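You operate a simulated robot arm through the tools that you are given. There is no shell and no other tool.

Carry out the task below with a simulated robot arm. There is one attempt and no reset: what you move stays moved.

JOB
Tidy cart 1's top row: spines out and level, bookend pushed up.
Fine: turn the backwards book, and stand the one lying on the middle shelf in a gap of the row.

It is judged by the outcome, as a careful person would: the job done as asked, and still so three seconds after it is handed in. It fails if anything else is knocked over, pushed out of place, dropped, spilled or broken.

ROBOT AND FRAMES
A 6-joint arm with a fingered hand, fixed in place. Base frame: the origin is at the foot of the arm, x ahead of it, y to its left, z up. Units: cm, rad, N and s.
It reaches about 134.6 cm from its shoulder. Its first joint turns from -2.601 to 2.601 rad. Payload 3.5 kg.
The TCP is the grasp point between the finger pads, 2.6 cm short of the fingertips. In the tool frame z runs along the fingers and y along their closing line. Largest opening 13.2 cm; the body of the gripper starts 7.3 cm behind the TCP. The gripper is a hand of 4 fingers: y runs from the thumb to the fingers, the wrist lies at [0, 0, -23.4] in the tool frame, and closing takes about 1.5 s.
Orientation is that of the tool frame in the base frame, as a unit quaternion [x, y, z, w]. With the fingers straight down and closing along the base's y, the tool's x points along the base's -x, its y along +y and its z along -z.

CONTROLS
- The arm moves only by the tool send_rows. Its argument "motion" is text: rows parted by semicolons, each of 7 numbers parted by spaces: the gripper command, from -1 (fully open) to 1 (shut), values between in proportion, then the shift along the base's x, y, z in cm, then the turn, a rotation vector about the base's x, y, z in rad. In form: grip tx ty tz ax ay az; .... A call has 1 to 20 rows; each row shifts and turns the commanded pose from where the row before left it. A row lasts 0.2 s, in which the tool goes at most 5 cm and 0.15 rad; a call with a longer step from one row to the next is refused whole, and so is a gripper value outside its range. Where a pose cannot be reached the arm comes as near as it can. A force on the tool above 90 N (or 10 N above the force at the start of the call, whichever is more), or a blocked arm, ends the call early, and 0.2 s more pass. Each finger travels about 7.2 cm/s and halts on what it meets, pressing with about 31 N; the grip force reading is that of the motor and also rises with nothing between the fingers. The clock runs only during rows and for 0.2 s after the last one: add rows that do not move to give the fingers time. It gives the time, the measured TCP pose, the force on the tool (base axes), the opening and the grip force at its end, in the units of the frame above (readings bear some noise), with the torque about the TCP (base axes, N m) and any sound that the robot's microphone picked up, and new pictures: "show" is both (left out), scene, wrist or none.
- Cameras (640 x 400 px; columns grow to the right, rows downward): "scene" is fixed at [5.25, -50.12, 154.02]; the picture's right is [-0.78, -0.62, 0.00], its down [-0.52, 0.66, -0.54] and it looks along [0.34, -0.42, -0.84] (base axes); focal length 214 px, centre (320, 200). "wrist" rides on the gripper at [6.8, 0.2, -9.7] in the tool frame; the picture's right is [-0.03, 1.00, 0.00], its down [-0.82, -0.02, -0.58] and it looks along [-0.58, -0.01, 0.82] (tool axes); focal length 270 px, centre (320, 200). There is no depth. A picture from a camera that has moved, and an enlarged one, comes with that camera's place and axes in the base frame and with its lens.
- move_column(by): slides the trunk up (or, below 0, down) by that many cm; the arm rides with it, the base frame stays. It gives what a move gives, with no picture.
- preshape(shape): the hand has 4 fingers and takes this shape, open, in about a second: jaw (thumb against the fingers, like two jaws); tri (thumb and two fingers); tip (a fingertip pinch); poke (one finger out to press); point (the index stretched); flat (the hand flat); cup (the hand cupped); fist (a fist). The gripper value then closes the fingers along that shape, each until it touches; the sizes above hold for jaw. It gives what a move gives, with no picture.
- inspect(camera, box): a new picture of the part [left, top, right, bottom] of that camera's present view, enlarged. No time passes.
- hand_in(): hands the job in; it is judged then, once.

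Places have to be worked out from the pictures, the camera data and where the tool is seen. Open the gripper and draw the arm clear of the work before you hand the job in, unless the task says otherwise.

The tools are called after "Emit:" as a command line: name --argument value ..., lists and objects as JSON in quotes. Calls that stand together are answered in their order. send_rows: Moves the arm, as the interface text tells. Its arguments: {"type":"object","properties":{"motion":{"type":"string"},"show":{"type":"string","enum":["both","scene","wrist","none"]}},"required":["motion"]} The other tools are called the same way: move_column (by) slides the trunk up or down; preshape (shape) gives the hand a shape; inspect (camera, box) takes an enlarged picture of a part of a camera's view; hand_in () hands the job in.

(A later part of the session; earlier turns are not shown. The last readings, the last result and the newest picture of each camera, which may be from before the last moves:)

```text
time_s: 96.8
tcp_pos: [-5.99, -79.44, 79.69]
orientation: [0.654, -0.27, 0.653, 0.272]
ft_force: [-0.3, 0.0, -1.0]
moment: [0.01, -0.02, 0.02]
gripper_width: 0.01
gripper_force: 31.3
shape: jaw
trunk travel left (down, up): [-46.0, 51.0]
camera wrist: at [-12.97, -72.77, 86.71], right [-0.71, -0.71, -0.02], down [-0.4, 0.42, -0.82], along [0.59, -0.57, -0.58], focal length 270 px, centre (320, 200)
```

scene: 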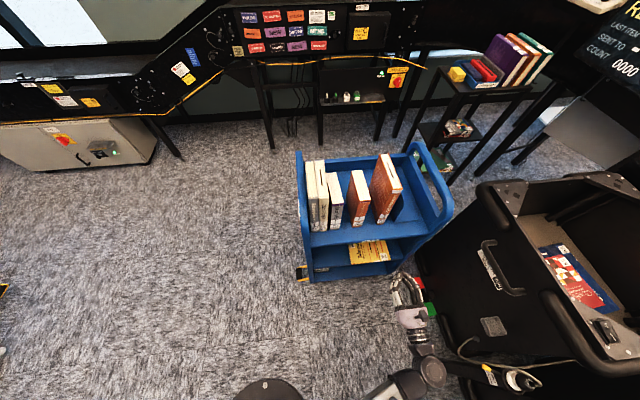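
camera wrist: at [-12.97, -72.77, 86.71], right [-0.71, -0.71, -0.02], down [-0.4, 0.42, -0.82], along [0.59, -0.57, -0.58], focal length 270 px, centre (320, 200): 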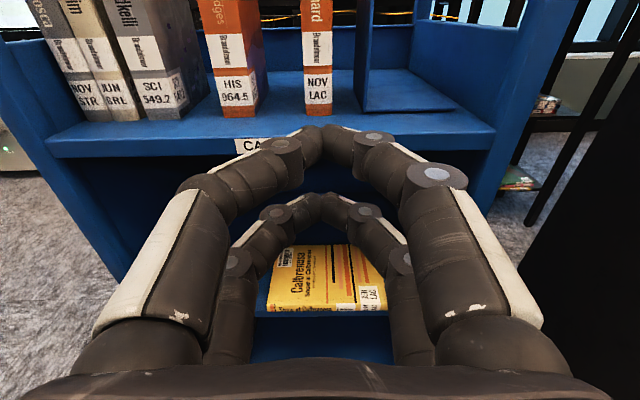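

The trunk stopped at z≈79.6 because the arm body met something, probably the black bar sticking out of the bin near the wrist. I'll back straight up and look at whether anything moved.

Emit:
move_column --by 6

Emit:
inspect --camera "scene" --box '[360, 260, 560, 400]'

```text
time_s: 97.8
tcp_pos: [-6.11, -79.58, 85.47]
orientation: [0.654, -0.27, 0.653, 0.271]
ft_force: [0.0, 0.1, 0.4]
moment: [-0.01, 0.01, -0.03]
gripper_width: 0.02
gripper_force: 30.9
shape: jaw
trunk travel left (down, up): [-52.0, 45.0]
```

```text
2.86 times, centred on (460, 330) of scene
camera zoom: at [5.25, -50.12, 154.02], right [-0.78, -0.62, 0.0], down [-0.52, 0.66, -0.54], along [0.34, -0.42, -0.84], focal length 613 px, centre (-80, -171)
```

zoom: 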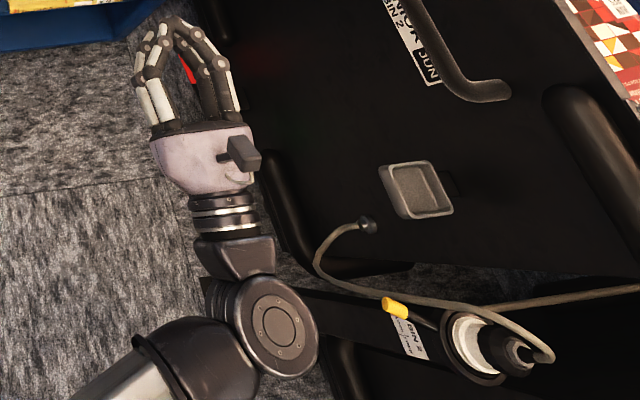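

I'll move left away from the bar and compare it with the first picture.

Emit:
send_rows --motion "1 3.34 3.34 0 0 0 0; 1 3.34 3.34 0 0 0 0; 1 3.34 3.34 0 0 0 0; 1 3.34 3.34 0 0 0 0; 1 0 0 0 0 0 0" --show "scene"

Emit:
inspect --camera "scene" --box '[360, 260, 560, 400]'

Emit:
inspect --camera "scene" --box '[400, 300, 560, 400]'

```text
time_s: 99.0
tcp_pos: [7.17, -66.12, 85.46]
orientation: [0.654, -0.269, 0.653, 0.271]
ft_force: [0.7, 0.3, 0.1]
moment: [0.03, 0.01, -0.02]
gripper_width: 0.0
gripper_force: 30.8
shape: jaw
trunk travel left (down, up): [-52.0, 45.0]
```

scene: 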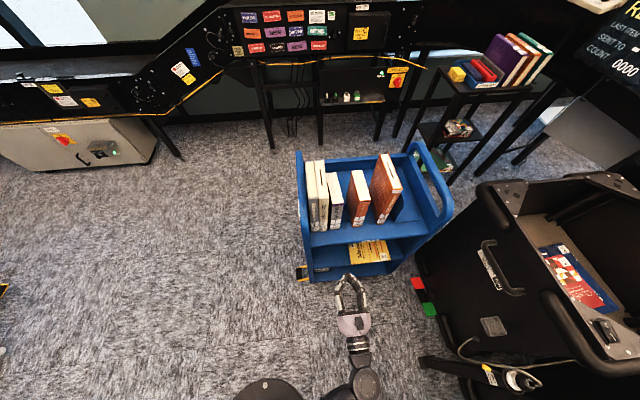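

```text
2.86 times, centred on (460, 330) of scene
camera zoom: at [5.25, -50.12, 154.02], right [-0.78, -0.62, 0.0], down [-0.52, 0.66, -0.54], along [0.34, -0.42, -0.84], focal length 613 px, centre (-80, -171)
```

zoom: 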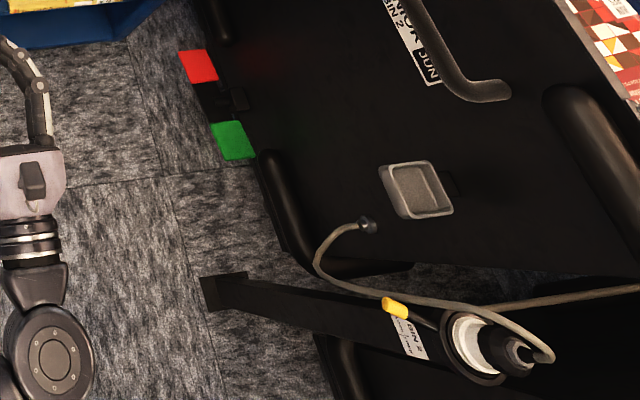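

```text
4.00 times, centred on (480, 350) of scene
camera zoom: at [5.25, -50.12, 154.02], right [-0.78, -0.62, 0.0], down [-0.52, 0.66, -0.54], along [0.34, -0.42, -0.84], focal length 858 px, centre (-320, -400)
```

zoom: 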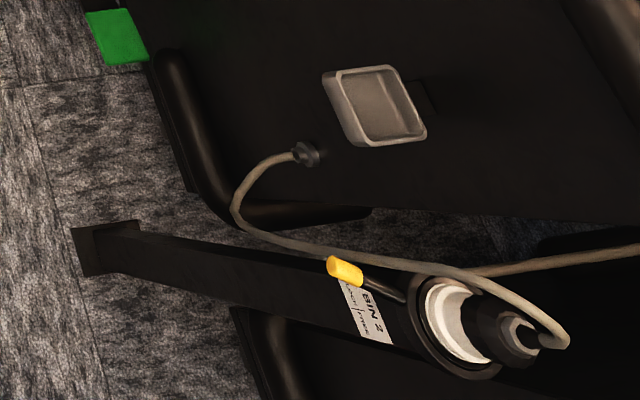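

The bar turns out to be a vertical reader post and looks exactly as it did in the first picture, so nothing was displaced. The block must come from elsewhere along the arm, so I'll pitch the hand back to look toward the robot's own base and find what limits the trunk.

Emit:
send_rows --motion "1 0 0 -3.329 0.101 0.101 0; 1 0 0 -3.262 0.101 0.101 0; 1 0 0 -3.128 0.101 0.101 0; 1 0 0 -2.931 0.101 0.101 0; 1 0 0 -2.675 0.101 0.101 0; 1 0 0 -2.361 0.101 0.101 0; 1 0 0 -2.001 0.101 0.101 0; 1 0 0 -1.6 0.101 0.101 0; 1 0 0 -1.167 0.101 0.101 0; 1 0 0 -0.71 0.101 0.101 0; 1 0 0 -0.238 0.101 0.101 0; 1 0 0 0.128 0.074 0.074 0; 1 0 0 0.383 0.074 0.074 0; 1 0 0 0.634 0.074 0.074 0; 1 0 0 0.878 0.074 0.074 0; 1 0 0 1.112 0.074 0.074 0; 1 0 0 0 0 0 0" --show "both"

```text
time_s: 102.6
tcp_pos: [7.26, -66.16, 65.23]
orientation: [0.892, -0.369, -0.24, -0.099]
ft_force: [0.3, 0.0, 0.1]
moment: [-0.02, 0.01, -0.01]
gripper_width: 0.0
gripper_force: 30.4
shape: jaw
trunk travel left (down, up): [-52.0, 45.0]
camera wrist: at [14.79, -73.92, 70.43], right [-0.72, -0.69, 0.01], down [-0.28, 0.31, 0.91], along [-0.63, 0.65, -0.42], focal length 270 px, centre (320, 200)
```

scene: 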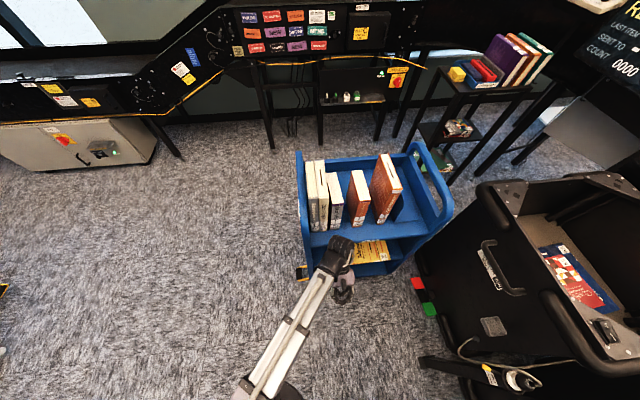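
wrist: 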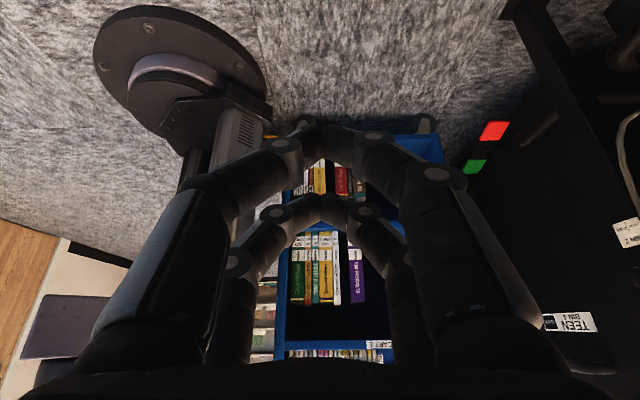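

Nothing obvious lies under the beam from here. I'll test lowering the trunk 10 cm at this safe spot, to see whether the block depends on arm direction.

Emit:
move_column --by -10

```text
time_s: 104.0
tcp_pos: [7.32, -66.14, 55.3]
orientation: [0.893, -0.369, -0.239, -0.1]
ft_force: [-0.3, -0.9, -0.3]
moment: [0.01, -0.01, 0.03]
gripper_width: 0.0
gripper_force: 30.6
shape: jaw
trunk travel left (down, up): [-42.0, 55.0]
```

The trunk moves freely here, so the block depended on the arm's direction. I'll inspect the wrist view around the robot's base to find the obstacle.

Emit:
inspect --camera "wrist" --box '[60, 0, 460, 250]'

Emit:
inspect --camera "scene" --box '[160, 250, 460, 400]'

```text
1.60 times, centred on (260, 125) of wrist
camera zoom: at [14.78, -73.92, 60.43], right [-0.72, -0.69, 0.01], down [-0.28, 0.31, 0.91], along [-0.63, 0.65, -0.42], focal length 432 px, centre (416, 320)
```

zoom: 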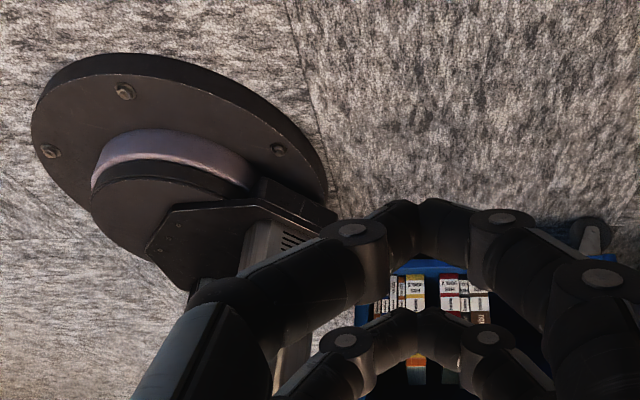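

```text
2.13 times, centred on (310, 325) of scene
camera zoom: at [5.25, -50.12, 154.02], right [-0.78, -0.62, 0.0], down [-0.52, 0.66, -0.54], along [0.34, -0.42, -0.84], focal length 458 px, centre (341, -67)
```

zoom: 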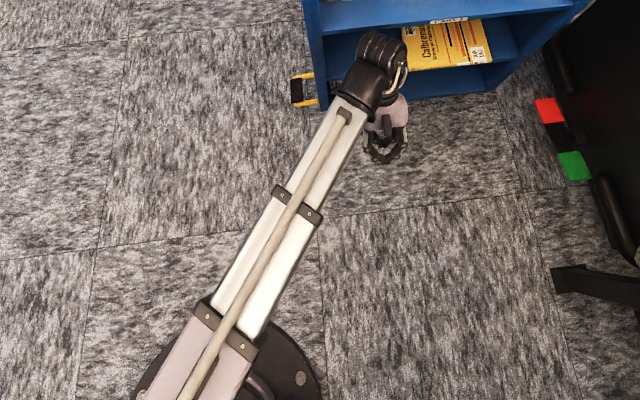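

The spot near the base at arm bearing about -110° is what blocks; around -80° the trunk moves freely. So for the middle shelf I'll keep the arm nearly straight ahead. I'll raise 10 cm, bring the hand upright, and turn it to point toward -y.

Emit:
move_column --by 10

Emit:
send_rows --motion "1 0 0 -1.112 -0.074 -0.074 0; 1 0 0 -0.878 -0.074 -0.074 0; 1 0 0 -0.634 -0.074 -0.074 0; 1 0 0 -0.383 -0.074 -0.074 0; 1 0 0 -0.128 -0.074 -0.074 0; 1 0 0 0 0 0 0.1386; 1 0 0 0 0 0 0.1386; 1 0 0 0 0 0 0.1386; 1 0 0 0 0 0 0.1386; 1 0 0 0 0 0 0.1386; 1 0 0 0 0 0 0.1386; 1 0 0 0 0 0 0.1386; 1 0 0 0 0 0 0.1386; 1 0 0 0 0 0 0.1386; 1 0 0 0 0 0 0.1386; 1 0 0 0 0 0 0.1386; 1 0 0 0 0 0 0.1386" --show "none"

Emit:
send_rows --motion "1 0 0 0 0 0 0.1386; 1 0 0 0 0 0 0.1386; 1 0 0 0 0 0 0.1386; 1 0 0 0 0 0 0.1386; 1 0 0 0 0 0 0.1386; 1 0 0 0.228 -0.1396 0 0; 1 0 0 0.679 -0.1396 0 0; 1 0 0 1.116 -0.1396 0 0; 1 0 0 1.533 -0.1396 0 0; 1 0 0 1.919 -0.1396 0 0; 1 0 0 0 0 0 0" --show "both"

```text
time_s: 105.3
tcp_pos: [7.24, -66.15, 65.16]
orientation: [0.893, -0.369, -0.239, -0.1]
ft_force: [-0.4, -0.3, -0.3]
moment: [0.01, 0.03, -0.03]
gripper_width: 0.02
gripper_force: 30.8
shape: jaw
trunk travel left (down, up): [-52.0, 45.0]
```

```text
time_s: 108.9
tcp_pos: [7.22, -66.22, 62.21]
orientation: [0.905, 0.426, 0.0, 0.0]
ft_force: [-1.0, -0.2, -0.5]
moment: [0.0, 0.02, -0.02]
gripper_width: 0.0
gripper_force: 31.0
shape: jaw
trunk travel left (down, up): [-52.0, 45.0]
```

```text
time_s: 111.3
tcp_pos: [7.29, -66.31, 67.63]
orientation: [0.663, 0.665, -0.244, 0.243]
ft_force: [-0.1, 0.4, -1.1]
moment: [-0.01, -0.02, 0.01]
gripper_width: 0.03
gripper_force: 31.2
shape: jaw
trunk travel left (down, up): [-52.0, 45.0]
camera wrist: at [7.39, -54.73, 70.83], right [1.0, -0.02, 0.01], down [-0.02, -0.25, 0.97], along [-0.01, -0.97, -0.25], focal length 270 px, centre (320, 200)
```

scene: 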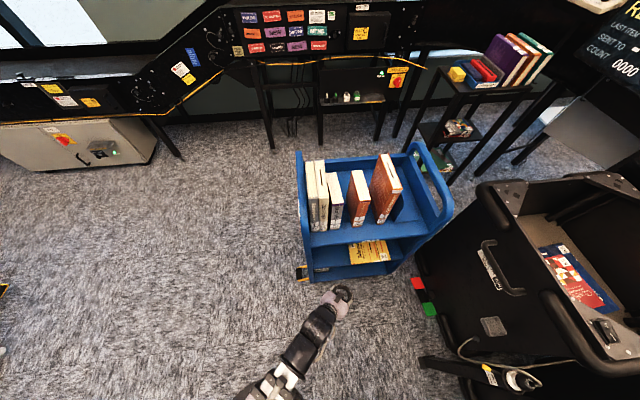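
wrist: 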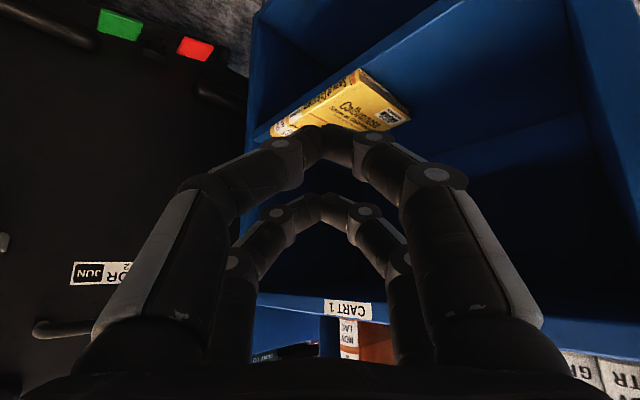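

Now the wrist camera looks straight into the middle shelf (upside down). I'll enlarge the yellow book.

Emit:
inspect --camera "wrist" --box '[240, 40, 440, 165]'

```text
3.20 times, centred on (340, 102) of wrist
camera zoom: at [7.39, -54.73, 70.83], right [1.0, -0.02, 0.01], down [-0.02, -0.25, 0.97], along [-0.01, -0.97, -0.25], focal length 865 px, centre (256, 512)
```

zoom: 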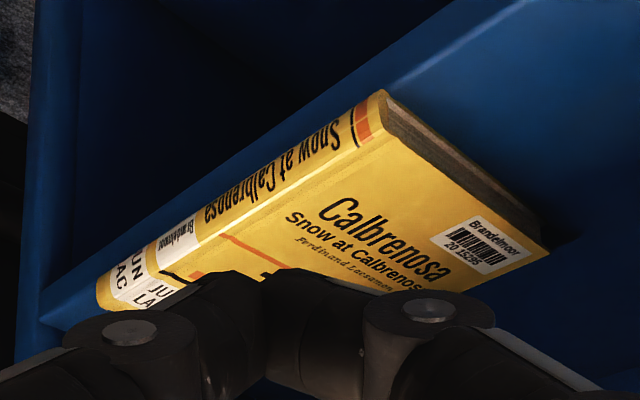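

The yellow book spans p 51.5–72 and q 69.7–82, and is about 2.8 cm thick (z 44.3–47.1), with its spine flush at the shelf edge. I'll press on it from above with closed fingertips and drag it about 5 cm out so it overhangs for a pinch. First I'll tilt the hand further and move to a lowering spot in front.

Emit:
send_rows --motion "1 0 0 1.868 -0.1164 0 0; 1 0 0 2.083 -0.1164 0 0; 1 0 0 2.274 -0.1164 0 0; 1 1 -3.5 0 0 0 0; 1 1.1 -4 0 0 0 0; 1 1 -4 0 0 0 0; 1 0 -2 0 0 0 0; 1 0 0 0 0 0 0" --show "none"

Emit:
move_column --by -8

Emit:
move_column --by -8

Emit:
move_column --by -4.5

Emit:
send_rows --motion "1 0 0 0 0 0 0" --show "both"

```text
time_s: 113.1
tcp_pos: [10.27, -82.37, 73.81]
orientation: [0.612, 0.613, -0.353, 0.353]
ft_force: [-5.9, 11.1, -3.6]
moment: [-0.09, 0.02, 0.18]
gripper_width: 0.02
gripper_force: 31.1
shape: jaw
out of reach, approached as far as the arm can: row 2, 3
trunk travel left (down, up): [-52.0, 45.0]
```

```text
time_s: 114.2
tcp_pos: [10.45, -82.49, 65.85]
orientation: [0.612, 0.612, -0.355, 0.353]
ft_force: [0.2, -0.6, 0.0]
moment: [0.03, -0.01, 0.03]
gripper_width: 0.0
gripper_force: 30.8
shape: jaw
trunk travel left (down, up): [-44.0, 53.0]
```

```text
time_s: 115.4
tcp_pos: [10.35, -82.43, 57.86]
orientation: [0.612, 0.613, -0.354, 0.353]
ft_force: [0.2, 0.4, -0.7]
moment: [0.0, -0.03, 0.02]
gripper_width: 0.0
gripper_force: 30.9
shape: jaw
trunk travel left (down, up): [-36.0, 61.0]
```

```text
time_s: 116.3
tcp_pos: [10.43, -82.57, 53.41]
orientation: [0.612, 0.613, -0.354, 0.354]
ft_force: [0.0, -0.7, -0.2]
moment: [-0.01, -0.03, 0.03]
gripper_width: 0.01
gripper_force: 30.5
shape: jaw
trunk travel left (down, up): [-31.5, 65.5]
```

```text
time_s: 116.7
tcp_pos: [10.37, -82.43, 53.27]
orientation: [0.612, 0.612, -0.355, 0.353]
ft_force: [-1.3, -0.1, 1.2]
moment: [0.0, 0.01, 0.0]
gripper_width: 0.02
gripper_force: 31.5
shape: jaw
trunk travel left (down, up): [-31.5, 65.5]
camera wrist: at [10.59, -70.7, 52.44], right [1.0, -0.01, 0.02], down [-0.02, 0.09, 1.0], along [-0.01, -1.0, 0.09], focal length 270 px, centre (320, 200)
```

scene: 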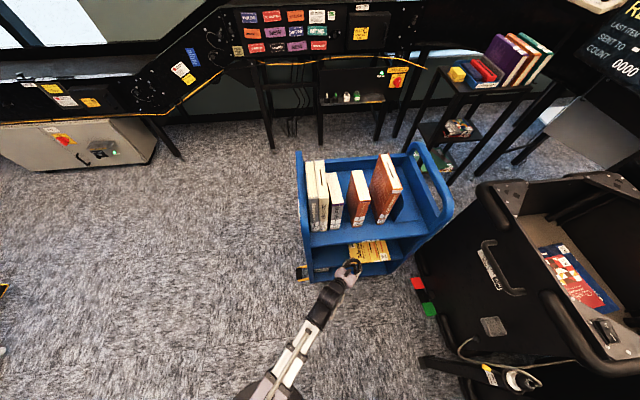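
wrist: 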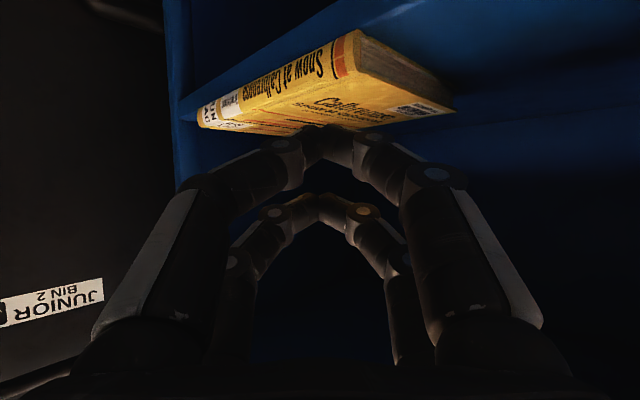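

A 12 N touch registered at the end of that approach: a fingertip grazed the shelf lip before I lowered, and it cleared on lowering. I'll check that the cart and books haven't shifted.

Emit:
inspect --camera "scene" --box '[290, 150, 420, 270]'

Emit:
inspect --camera "wrist" --box '[160, 0, 480, 200]'

```text
3.33 times, centred on (355, 210) of scene
camera zoom: at [5.25, -50.12, 154.02], right [-0.78, -0.62, 0.0], down [-0.52, 0.66, -0.54], along [0.34, -0.42, -0.84], focal length 715 px, centre (203, 167)
```

zoom: 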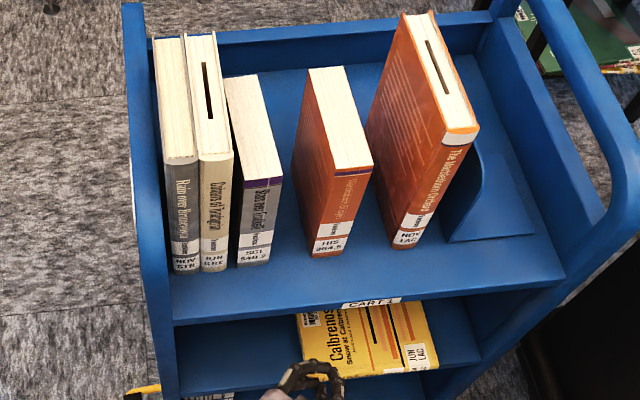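

```text
2.00 times, centred on (320, 100) of wrist
camera zoom: at [10.59, -70.7, 52.44], right [1.0, -0.01, 0.02], down [-0.02, 0.09, 1.0], along [-0.01, -1.0, 0.09], focal length 541 px, centre (320, 400)
```

zoom: 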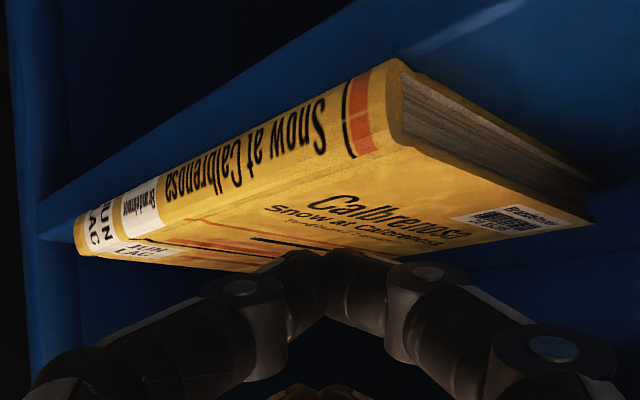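

Cart and books are exactly as before. I'll now slide the closed fingertips in over the yellow book, about 3 cm above its cover.

Emit:
send_rows --motion "1 0 -3 0 0 0 0; 1 0 -3.8 0 0 0 0; 1 0 -3.8 0 0 0 0; 1 0 -2.5 0 0 0 0; 1 0 -1.2 0 0 0 0; 1 0 0 0 0 0 0" --show "both"

```text
time_s: 118.1
tcp_pos: [10.32, -96.87, 53.25]
orientation: [0.612, 0.613, -0.353, 0.354]
ft_force: [-1.1, 0.4, -0.3]
moment: [0.03, 0.0, 0.03]
gripper_width: 0.0
gripper_force: 30.9
shape: jaw
trunk travel left (down, up): [-31.5, 65.5]
camera wrist: at [10.61, -85.07, 52.44], right [1.0, -0.01, 0.02], down [-0.02, 0.09, 1.0], along [-0.01, -1.0, 0.09], focal length 270 px, centre (320, 200)
```

scene: 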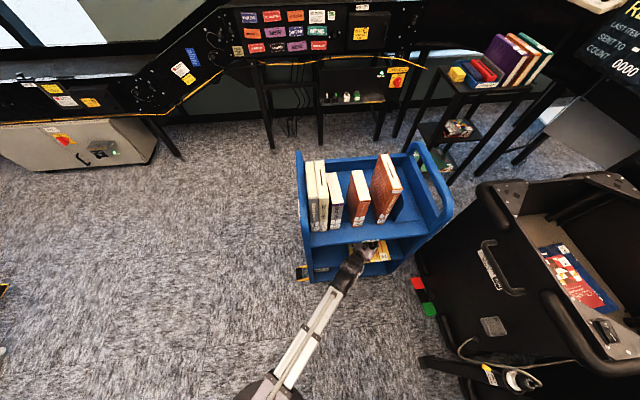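
wrist: 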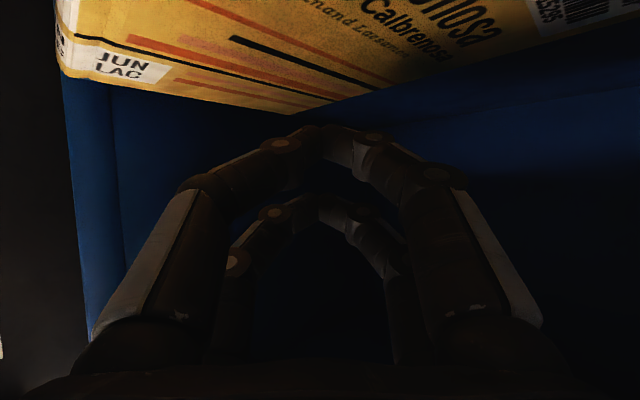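

The fingertips are above the cover at about p 62, q 76. I'll lower until they touch and press.

Emit:
move_column --by -2

Emit:
move_column --by -0.4

Emit:
move_column --by -0.3

```text
time_s: 118.8
tcp_pos: [10.54, -96.88, 51.28]
orientation: [0.612, 0.613, -0.353, 0.353]
ft_force: [-1.0, 0.3, -0.2]
moment: [0.02, -0.01, 0.01]
gripper_width: 0.0
gripper_force: 30.9
shape: jaw
trunk travel left (down, up): [-29.5, 67.5]
```

```text
time_s: 119.3
tcp_pos: [10.44, -96.97, 50.85]
orientation: [0.612, 0.613, -0.355, 0.353]
ft_force: [1.1, 0.0, 0.3]
moment: [-0.01, -0.01, -0.01]
gripper_width: 0.01
gripper_force: 31.2
shape: jaw
trunk travel left (down, up): [-29.1, 67.9]
```

```text
time_s: 119.8
tcp_pos: [10.35, -96.91, 50.68]
orientation: [0.612, 0.613, -0.354, 0.353]
ft_force: [0.5, 0.0, 0.3]
moment: [-0.03, 0.01, 0.01]
gripper_width: 0.02
gripper_force: 31.2
shape: jaw
trunk travel left (down, up): [-28.8, 68.2]
```

Emit:
send_rows --motion "1 0 0 0 0 0 0" --show "wrist"

Emit:
move_column --by -0.3

Emit:
move_column --by -0.3

```text
time_s: 120.2
tcp_pos: [10.48, -96.76, 50.66]
orientation: [0.612, 0.613, -0.354, 0.353]
ft_force: [-0.5, -0.2, 0.4]
moment: [0.01, 0.01, 0.0]
gripper_width: 0.01
gripper_force: 30.6
shape: jaw
trunk travel left (down, up): [-28.8, 68.2]
camera wrist: at [10.62, -85.06, 49.74], right [1.0, -0.01, 0.02], down [-0.02, 0.09, 1.0], along [-0.01, -1.0, 0.09], focal length 270 px, centre (320, 200)
```

wrist: 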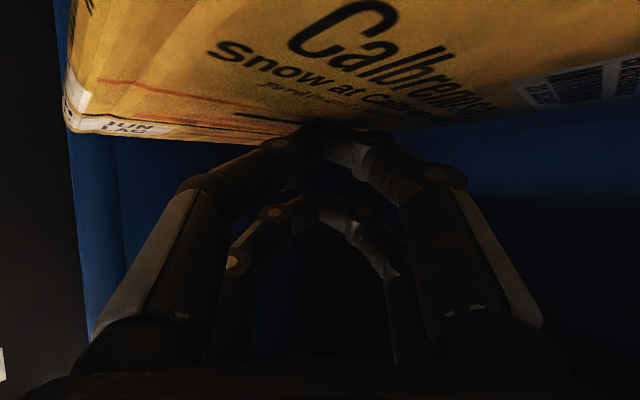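

```text
time_s: 120.7
tcp_pos: [10.39, -96.98, 50.53]
orientation: [0.611, 0.612, -0.355, 0.355]
ft_force: [0.9, -1.5, 17.5]
moment: [-0.3, -0.06, -0.01]
gripper_width: 0.0
gripper_force: 30.9
shape: jaw
trunk travel left (down, up): [-28.5, 68.5]
```

```text
time_s: 121.2
tcp_pos: [10.4, -96.87, 50.63]
orientation: [0.61, 0.611, -0.357, 0.357]
ft_force: [2.6, -2.6, 34.9]
moment: [-0.5, -0.19, 0.0]
gripper_width: 0.0
gripper_force: 31.0
shape: jaw
trunk travel left (down, up): [-28.2, 68.8]
```

Pressing with about 35 N on the cover. I'll drag toward the front in small steps, 2 cm first, and check whether the book follows.

Emit:
send_rows --motion "1 -0.28 0.28 0 0 0 0; 1 -0.28 0.28 0 0 0 0; 1 -0.28 0.28 0 0 0 0; 1 -0.28 0.28 0 0 0 0; 1 -0.28 0.28 0 0 0 0" --show "both"

Emit:
inspect --camera "scene" --box '[330, 220, 420, 280]'

```text
time_s: 122.5
tcp_pos: [9.02, -95.44, 50.72]
orientation: [0.608, 0.611, -0.358, 0.359]
ft_force: [9.8, -9.9, 34.9]
moment: [-0.8, -0.48, 0.08]
gripper_width: 0.01
gripper_force: 31.0
shape: jaw
trunk travel left (down, up): [-28.2, 68.8]
camera wrist: at [9.23, -83.69, 49.49], right [1.0, -0.01, 0.02], down [-0.02, 0.11, 0.99], along [-0.01, -0.99, 0.11], focal length 270 px, centre (320, 200)
```

scene: 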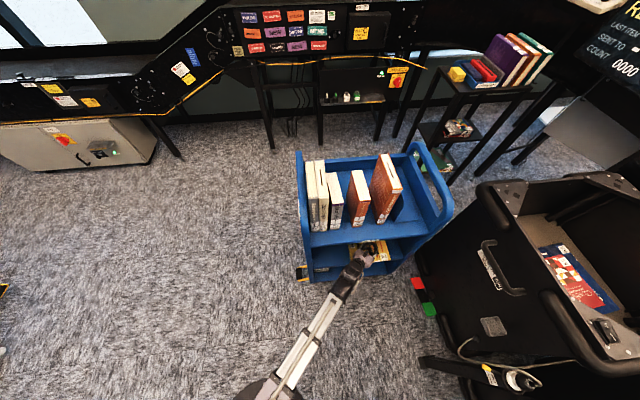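
wrist: 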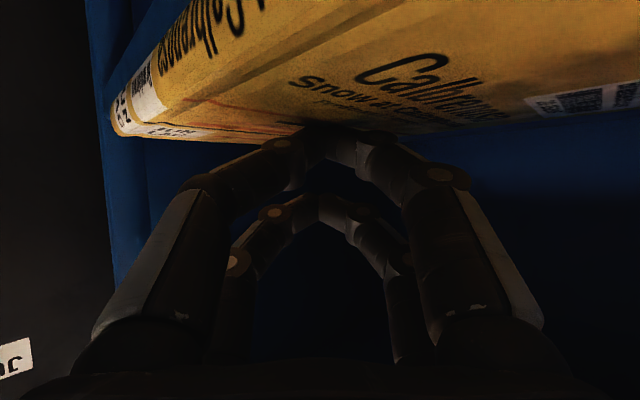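

```text
6.67 times, centred on (375, 250) of scene
camera zoom: at [5.25, -50.12, 154.02], right [-0.78, -0.62, 0.0], down [-0.52, 0.66, -0.54], along [0.34, -0.42, -0.84], focal length 1430 px, centre (-47, -133)
```

zoom: 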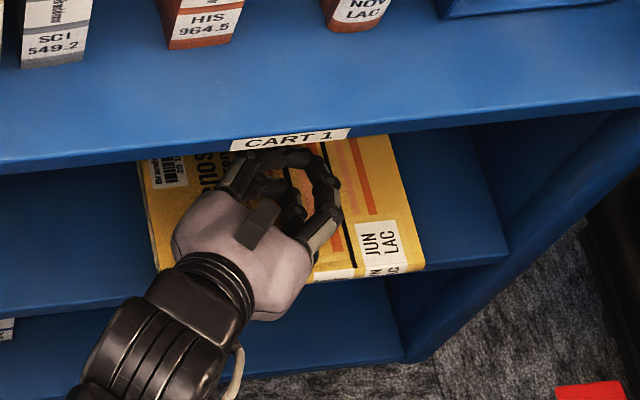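

The friction slips (book didn't move), so dragging by pressing won't work. I'll lift off, steepen the fingers a little, and reach over to hook behind the book's back edge instead.

Emit:
move_column --by 4.5

Emit:
send_rows --motion "1 0 0 -1.722 0.0873 0 0; 1 0 0 -1.619 0.0873 0 0; 1 0 0 0 0 0 0" --show "both"

```text
time_s: 123.3
tcp_pos: [8.89, -95.44, 54.37]
orientation: [0.611, 0.614, -0.353, 0.353]
ft_force: [1.2, -0.3, 1.0]
moment: [-0.01, -0.04, 0.0]
gripper_width: 0.0
gripper_force: 30.9
shape: jaw
trunk travel left (down, up): [-32.7, 64.3]
```

```text
time_s: 124.1
tcp_pos: [8.98, -95.42, 51.11]
orientation: [0.64, 0.642, -0.299, 0.299]
ft_force: [-0.1, 0.1, 0.0]
moment: [0.05, 0.01, 0.02]
gripper_width: 0.02
gripper_force: 30.8
shape: jaw
trunk travel left (down, up): [-32.7, 64.3]
camera wrist: at [9.21, -83.64, 52.36], right [1.0, -0.02, 0.02], down [-0.02, -0.08, 1.0], along [-0.01, -1.0, -0.08], focal length 270 px, centre (320, 200)
```

scene: 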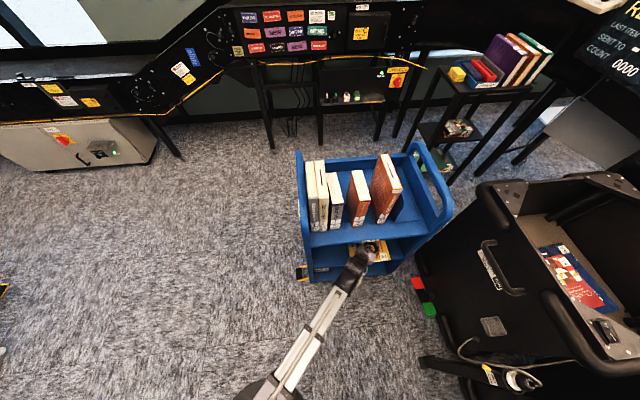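
wrist: 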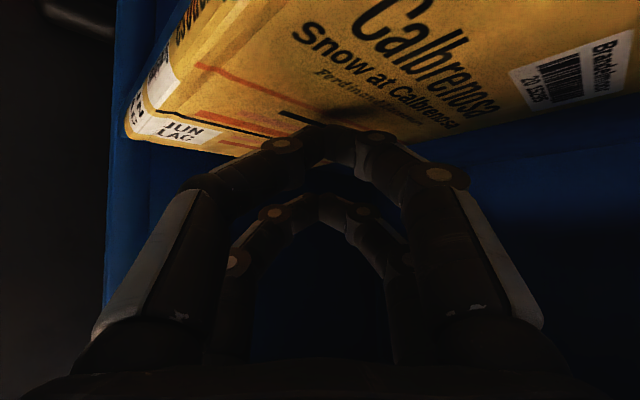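

To keep the arm well below the shelf above, I'll enter with the flatter tilt and lower wrist height, then dip the fingertips behind the book by pitching.

Emit:
send_rows --motion "1 0 0 1.619 -0.0873 0 0; 1 0 0 1.722 -0.0873 0 0; 1 0 0 0 0 0 0" --show "none"

Emit:
move_column --by -2.3

Emit:
send_rows --motion "1 1.3 -1.15 0 0 0 0; 1 2.3 -2 0 0 0 0; 1 2.3 -2 0 0 0 0; 1 2.3 -2 0 0 0 0; 1 2.3 -2 0 0 0 0; 1 0 0 0 0 0 0" --show "both"

```text
time_s: 124.9
tcp_pos: [9.09, -95.43, 54.56]
orientation: [0.611, 0.612, -0.355, 0.354]
ft_force: [0.1, -0.3, 1.1]
moment: [-0.01, 0.02, 0.0]
gripper_width: 0.0
gripper_force: 30.9
shape: jaw
trunk travel left (down, up): [-32.7, 64.3]
```

```text
time_s: 125.6
tcp_pos: [9.03, -95.39, 52.23]
orientation: [0.612, 0.613, -0.353, 0.354]
ft_force: [-0.5, 0.4, 0.8]
moment: [-0.02, -0.01, 0.0]
gripper_width: 0.0
gripper_force: 30.8
shape: jaw
trunk travel left (down, up): [-30.4, 66.6]
```

```text
time_s: 127.0
tcp_pos: [19.45, -104.53, 52.19]
orientation: [0.611, 0.612, -0.355, 0.354]
ft_force: [0.9, 0.4, 0.0]
moment: [0.01, -0.01, 0.02]
gripper_width: 0.0
gripper_force: 31.1
shape: jaw
trunk travel left (down, up): [-30.4, 66.6]
camera wrist: at [19.67, -92.68, 51.35], right [1.0, -0.01, 0.02], down [-0.02, 0.09, 1.0], along [-0.01, -1.0, 0.09], focal length 270 px, centre (320, 200)
```

scene: 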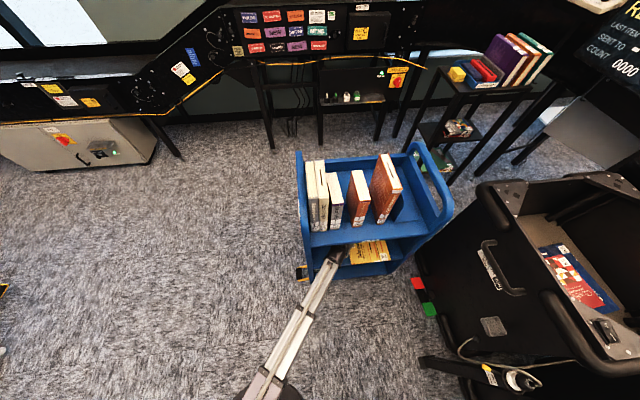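
wrist: 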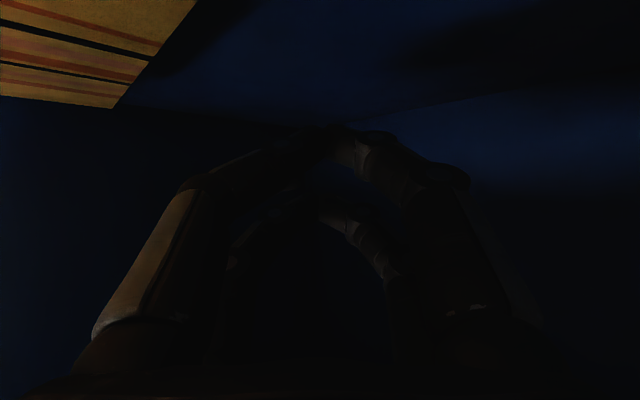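

The back edge of the yellow book measures at q≈82.2, and the fingertips are past it at q≈88. I'll dip them down behind it.

Emit:
send_rows --motion "1 0 0 -1.722 0.0873 0 0; 1 0 0 -1.619 0.0873 0 0; 1 0 0 0 0 0 0" --show "wrist"

```text
time_s: 127.8
tcp_pos: [19.53, -104.37, 48.89]
orientation: [0.641, 0.641, -0.299, 0.299]
ft_force: [0.7, -1.0, -0.3]
moment: [0.01, 0.01, 0.0]
gripper_width: 0.0
gripper_force: 31.0
shape: jaw
trunk travel left (down, up): [-30.4, 66.6]
camera wrist: at [19.71, -92.68, 50.06], right [1.0, -0.02, 0.02], down [-0.02, -0.08, 1.0], along [-0.01, -1.0, -0.08], focal length 270 px, centre (320, 200)
```

wrist: 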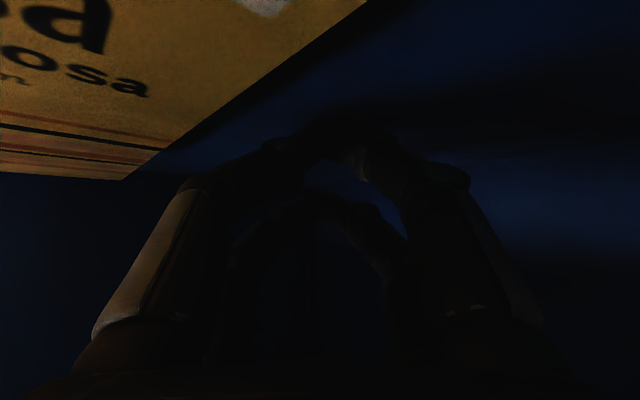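

The tips are now below the book's top, behind it, with no contact yet. I'll pull toward the front in small steps and watch the force.

Emit:
send_rows --motion "1 -0.42 0.42 0 0 0 0; 1 -0.42 0.42 0 0 0 0; 1 -0.42 0.42 0 0 0 0; 1 -0.42 0.42 0 0 0 0; 1 -0.42 0.42 0 0 0 0; 1 -0.42 0.42 0 0 0 0" --show "wrist"

```text
time_s: 129.2
tcp_pos: [17.02, -101.92, 48.84]
orientation: [0.64, 0.641, -0.299, 0.299]
ft_force: [2.8, -1.8, 2.8]
moment: [0.03, 0.02, -0.02]
gripper_width: 0.0
gripper_force: 30.7
shape: jaw
trunk travel left (down, up): [-30.4, 66.6]
camera wrist: at [17.21, -90.23, 50.09], right [1.0, -0.01, 0.02], down [-0.02, -0.08, 1.0], along [-0.01, -1.0, -0.08], focal length 270 px, centre (320, 200)
```

wrist: 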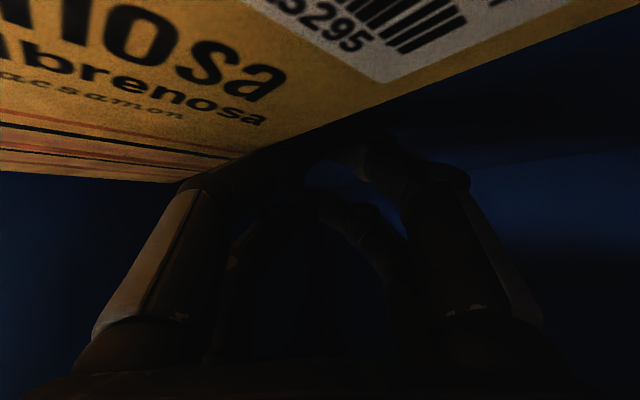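

Contact: about 3 N of drag, close to the hand's axis. I'll keep pulling about 2.6 cm and check the book follows squarely.

Emit:
send_rows --motion "1 -0.37 0.37 0 0 0 0; 1 -0.37 0.37 0 0 0 0; 1 -0.37 0.37 0 0 0 0; 1 -0.37 0.37 0 0 0 0; 1 -0.37 0.37 0 0 0 0" --show "wrist"

Emit:
inspect --camera "scene" --box '[330, 220, 420, 280]'

```text
time_s: 130.4
tcp_pos: [15.19, -100.16, 48.93]
orientation: [0.64, 0.641, -0.299, 0.298]
ft_force: [2.1, -1.3, 3.8]
moment: [0.06, 0.04, 0.0]
gripper_width: 0.0
gripper_force: 31.0
shape: jaw
trunk travel left (down, up): [-30.4, 66.6]
camera wrist: at [15.32, -88.35, 50.09], right [1.0, -0.02, 0.02], down [-0.02, -0.08, 1.0], along [-0.01, -1.0, -0.08], focal length 270 px, centre (320, 200)
```

wrist: 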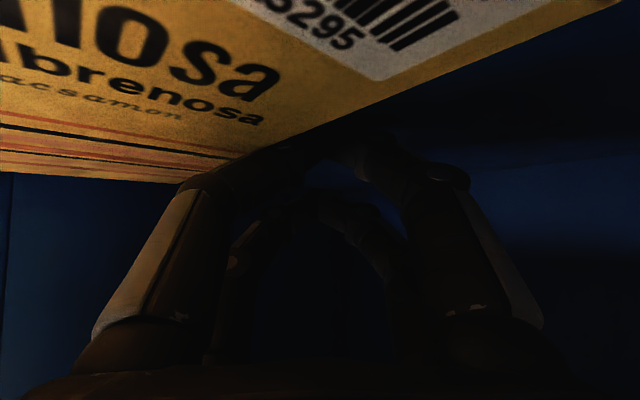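

```text
6.67 times, centred on (375, 250) of scene
camera zoom: at [5.25, -50.12, 154.02], right [-0.78, -0.62, 0.0], down [-0.52, 0.66, -0.54], along [0.34, -0.42, -0.84], focal length 1430 px, centre (-47, -133)
```

zoom: 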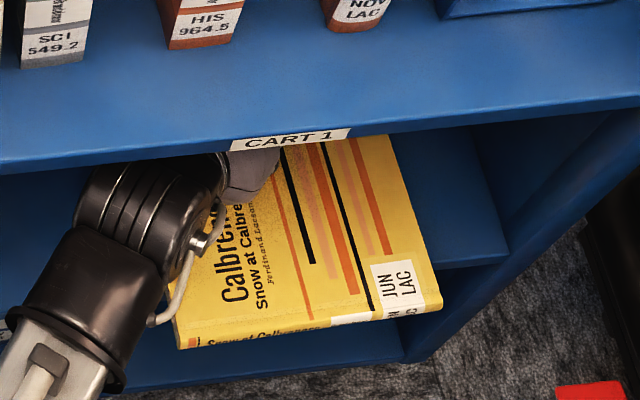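

It is sliding out squarely. Another 2.7 cm.

Emit:
send_rows --motion "1 -0.38 0.38 0 0 0 0; 1 -0.38 0.38 0 0 0 0; 1 -0.38 0.38 0 0 0 0; 1 -0.38 0.38 0 0 0 0; 1 -0.38 0.38 0 0 0 0; 1 0 0 0 0 0 0" --show "wrist"

Emit:
inspect --camera "scene" --box '[330, 220, 420, 280]'

```text
time_s: 131.8
tcp_pos: [13.23, -98.18, 48.99]
orientation: [0.64, 0.641, -0.299, 0.299]
ft_force: [0.9, -0.2, 3.3]
moment: [0.08, 0.04, -0.02]
gripper_width: 0.02
gripper_force: 30.4
shape: jaw
trunk travel left (down, up): [-30.4, 66.6]
camera wrist: at [13.43, -86.43, 50.1], right [1.0, -0.02, 0.02], down [-0.02, -0.08, 1.0], along [-0.01, -1.0, -0.08], focal length 270 px, centre (320, 200)
```

wrist: 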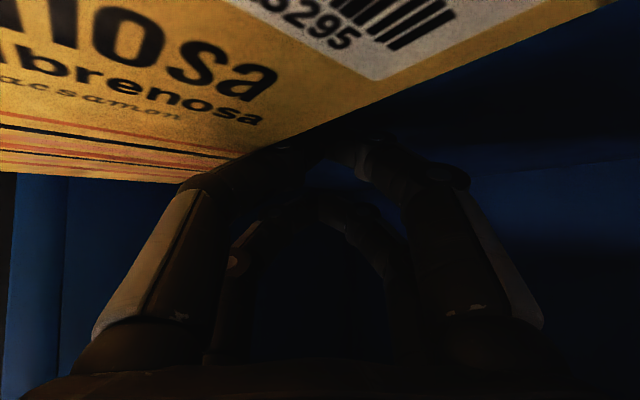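

```text
6.67 times, centred on (375, 250) of scene
camera zoom: at [5.25, -50.12, 154.02], right [-0.78, -0.62, 0.0], down [-0.52, 0.66, -0.54], along [0.34, -0.42, -0.84], focal length 1430 px, centre (-47, -133)
```

zoom: 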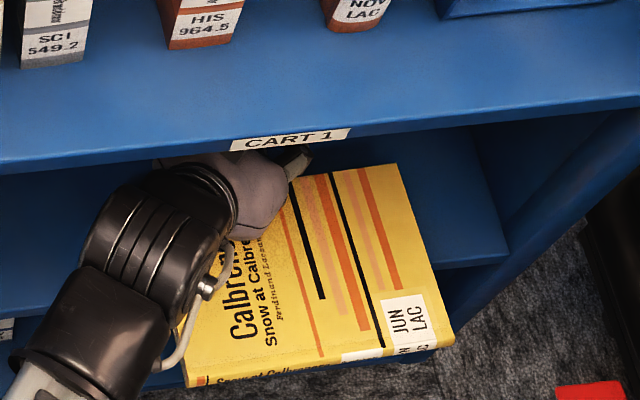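

The book now overhangs about 5 cm with its centre of mass still roughly 1.2 cm inside the shelf edge. I'll ease off the hook, tilt the fingers up clear, and withdraw over the book.

Emit:
send_rows --motion "1 0.3 -0.3 0 0 0 0; 1 0.2 -0.2 0 0 0 0; 1 0 0 1.619 -0.0873 0 0; 1 0 0 1.722 -0.0873 0 0; 1 0 0 0 0 0 0" --show "wrist"

Emit:
inspect --camera "scene" --box '[330, 220, 420, 280]'

```text
time_s: 133.0
tcp_pos: [13.75, -98.74, 52.23]
orientation: [0.612, 0.612, -0.355, 0.353]
ft_force: [-1.1, 0.2, 1.0]
moment: [-0.01, -0.04, -0.02]
gripper_width: 0.01
gripper_force: 31.3
shape: jaw
trunk travel left (down, up): [-30.4, 66.6]
camera wrist: at [13.92, -86.95, 51.35], right [1.0, -0.01, 0.02], down [-0.02, 0.09, 1.0], along [-0.01, -1.0, 0.09], focal length 270 px, centre (320, 200)
```

wrist: 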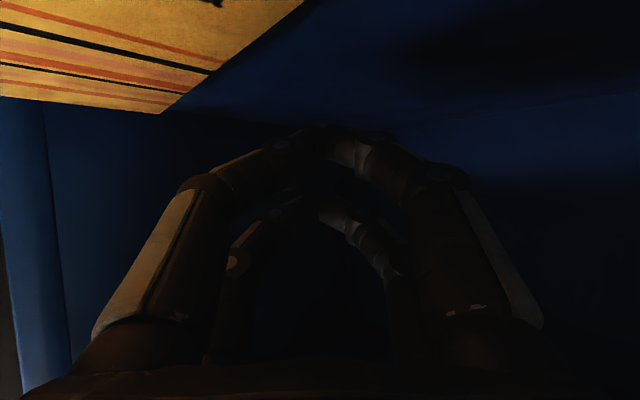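

```text
6.67 times, centred on (375, 250) of scene
camera zoom: at [5.25, -50.12, 154.02], right [-0.78, -0.62, 0.0], down [-0.52, 0.66, -0.54], along [0.34, -0.42, -0.84], focal length 1430 px, centre (-47, -133)
```

zoom: 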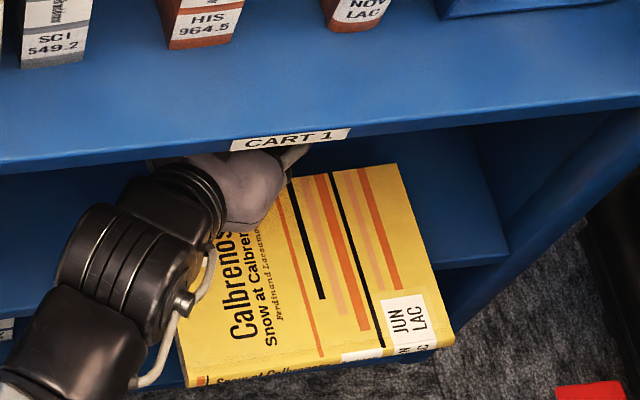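

The book is resting stably. I'll withdraw the hand straight back out, then set the hand horizontal.

Emit:
send_rows --motion "1 0 3 0 0 0 0; 1 0 4.2 0 0 0 0; 1 0 4.2 0 0 0 0; 1 -1 4.2 0 0 0 0; 1 -2 4.2 0 0 0 0; 1 -3 3 0 0 0 0; 1 -4 1 0 0 0 0; 1 0 0 2.745 -0.1309 0 0; 1 0 0 2.899 -0.1309 0 0; 1 0 0 3.002 -0.1309 0 0; 1 0 0 3.054 -0.1309 0 0; 1 0 0 0 0 0 0" --show "both"

```text
time_s: 135.6
tcp_pos: [3.82, -74.99, 63.23]
orientation: [0.505, 0.508, -0.493, 0.494]
ft_force: [0.3, -0.1, 0.5]
moment: [-0.01, 0.02, 0.03]
gripper_width: 0.0
gripper_force: 30.8
shape: jaw
out of reach, approached as far as the arm can: row 11
trunk travel left (down, up): [-30.4, 66.6]
camera wrist: at [3.98, -65.07, 56.89], right [1.0, 0.0, 0.02], down [-0.02, 0.55, 0.83], along [-0.01, -0.83, 0.55], focal length 270 px, centre (320, 200)
```

scene: 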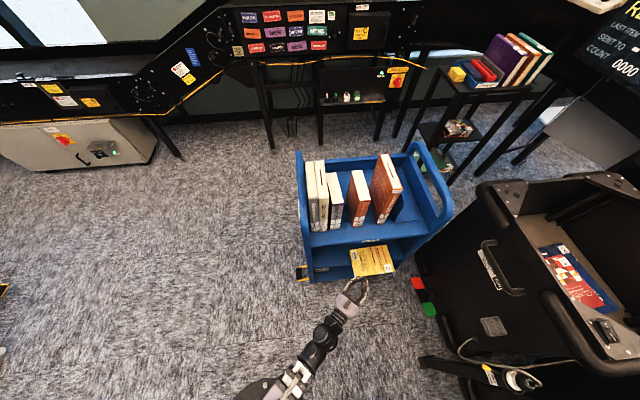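
wrist: 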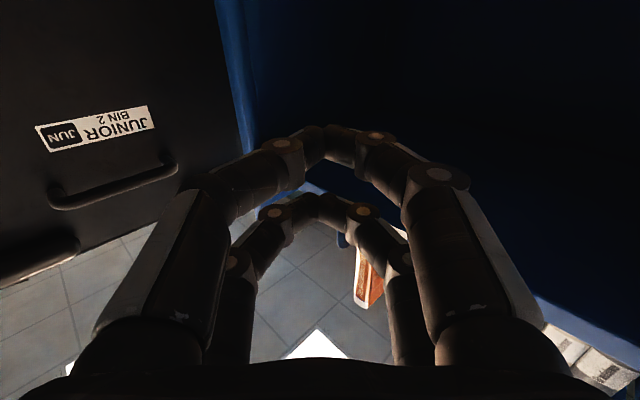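

The hand is essentially horizontal (about 1.5° short). I'll open it and roll 90° so the jaws close vertically, thumb above and fingers below.

Emit:
send_rows --motion "0.5 0 0 0 0 0.1428 0; 0 0 0 0 0 0.1428 0; 0 0 0 0 0 0.1428 0; 0 0 0 0 0 0.1428 0; 0 0 0 0 0 0.1428 0; 0 0 0 0 0 0.1428 0; 0 0 0 0 0 0.1428 0; 0 0 0 0 0 0.1428 0; 0 0 0 0 0 0.1428 0; 0 0 0 0 0 0.1428 0; 0 0 0 0 0 0.1428 0; 0 0 0 0 0 0 0" --show "both"

```text
time_s: 138.2
tcp_pos: [4.38, -74.89, 63.89]
orientation: [-0.002, -0.707, 0.707, 0.005]
ft_force: [0.3, -0.2, -0.5]
moment: [0.03, 0.0, -0.02]
gripper_width: 6.56
gripper_force: 0.1
shape: jaw
out of reach, approached as far as the arm can: row 1, 8
trunk travel left (down, up): [-30.4, 66.6]
camera wrist: at [-2.45, -65.24, 63.95], right [0.02, 0.0, -1.0], down [0.82, 0.57, 0.02], along [0.57, -0.82, 0.01], focal length 270 px, centre (320, 200)
```

scene: 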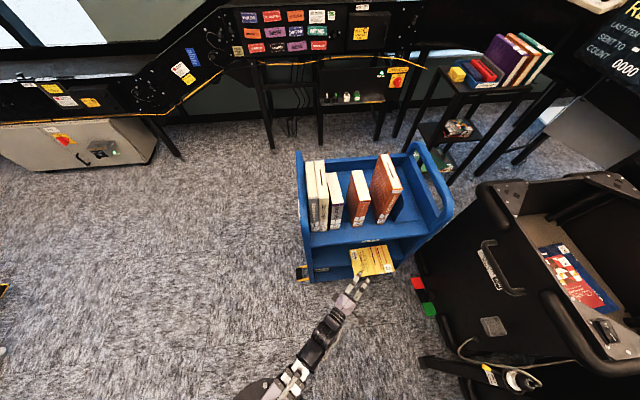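
wrist: 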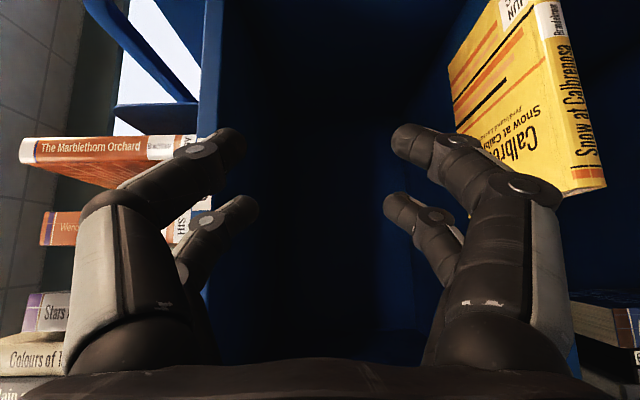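

The jaws are now vertical. The wrist view suggests the spine is at q≈62.3, a little further out than expected, so I'll check with the scene view.

Emit:
inspect --camera "scene" --box '[330, 220, 420, 280]'

Emit:
inspect --camera "wrist" --box '[400, 0, 640, 220]'

```text
6.67 times, centred on (375, 250) of scene
camera zoom: at [5.25, -50.12, 154.02], right [-0.78, -0.62, 0.0], down [-0.52, 0.66, -0.54], along [0.34, -0.42, -0.84], focal length 1430 px, centre (-47, -133)
```

zoom: 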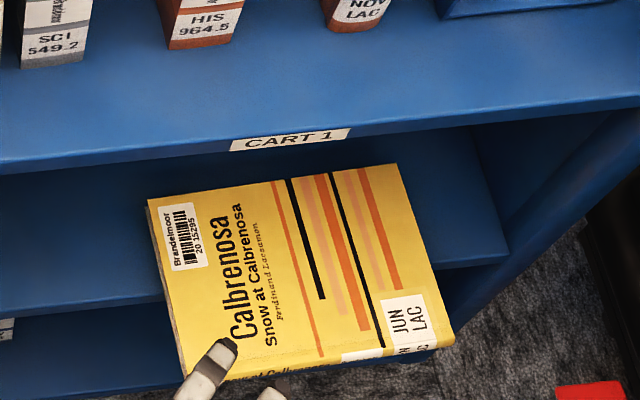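

```text
1.82 times, centred on (520, 110) of wrist
camera zoom: at [-2.45, -65.24, 63.95], right [0.02, 0.0, -1.0], down [0.82, 0.57, 0.02], along [0.57, -0.82, 0.01], focal length 491 px, centre (-44, 364)
```

zoom: 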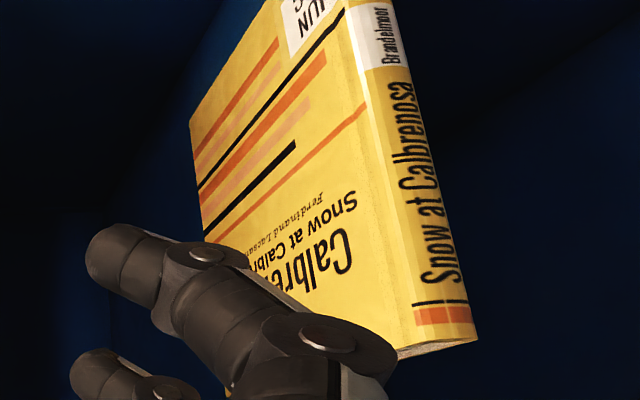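

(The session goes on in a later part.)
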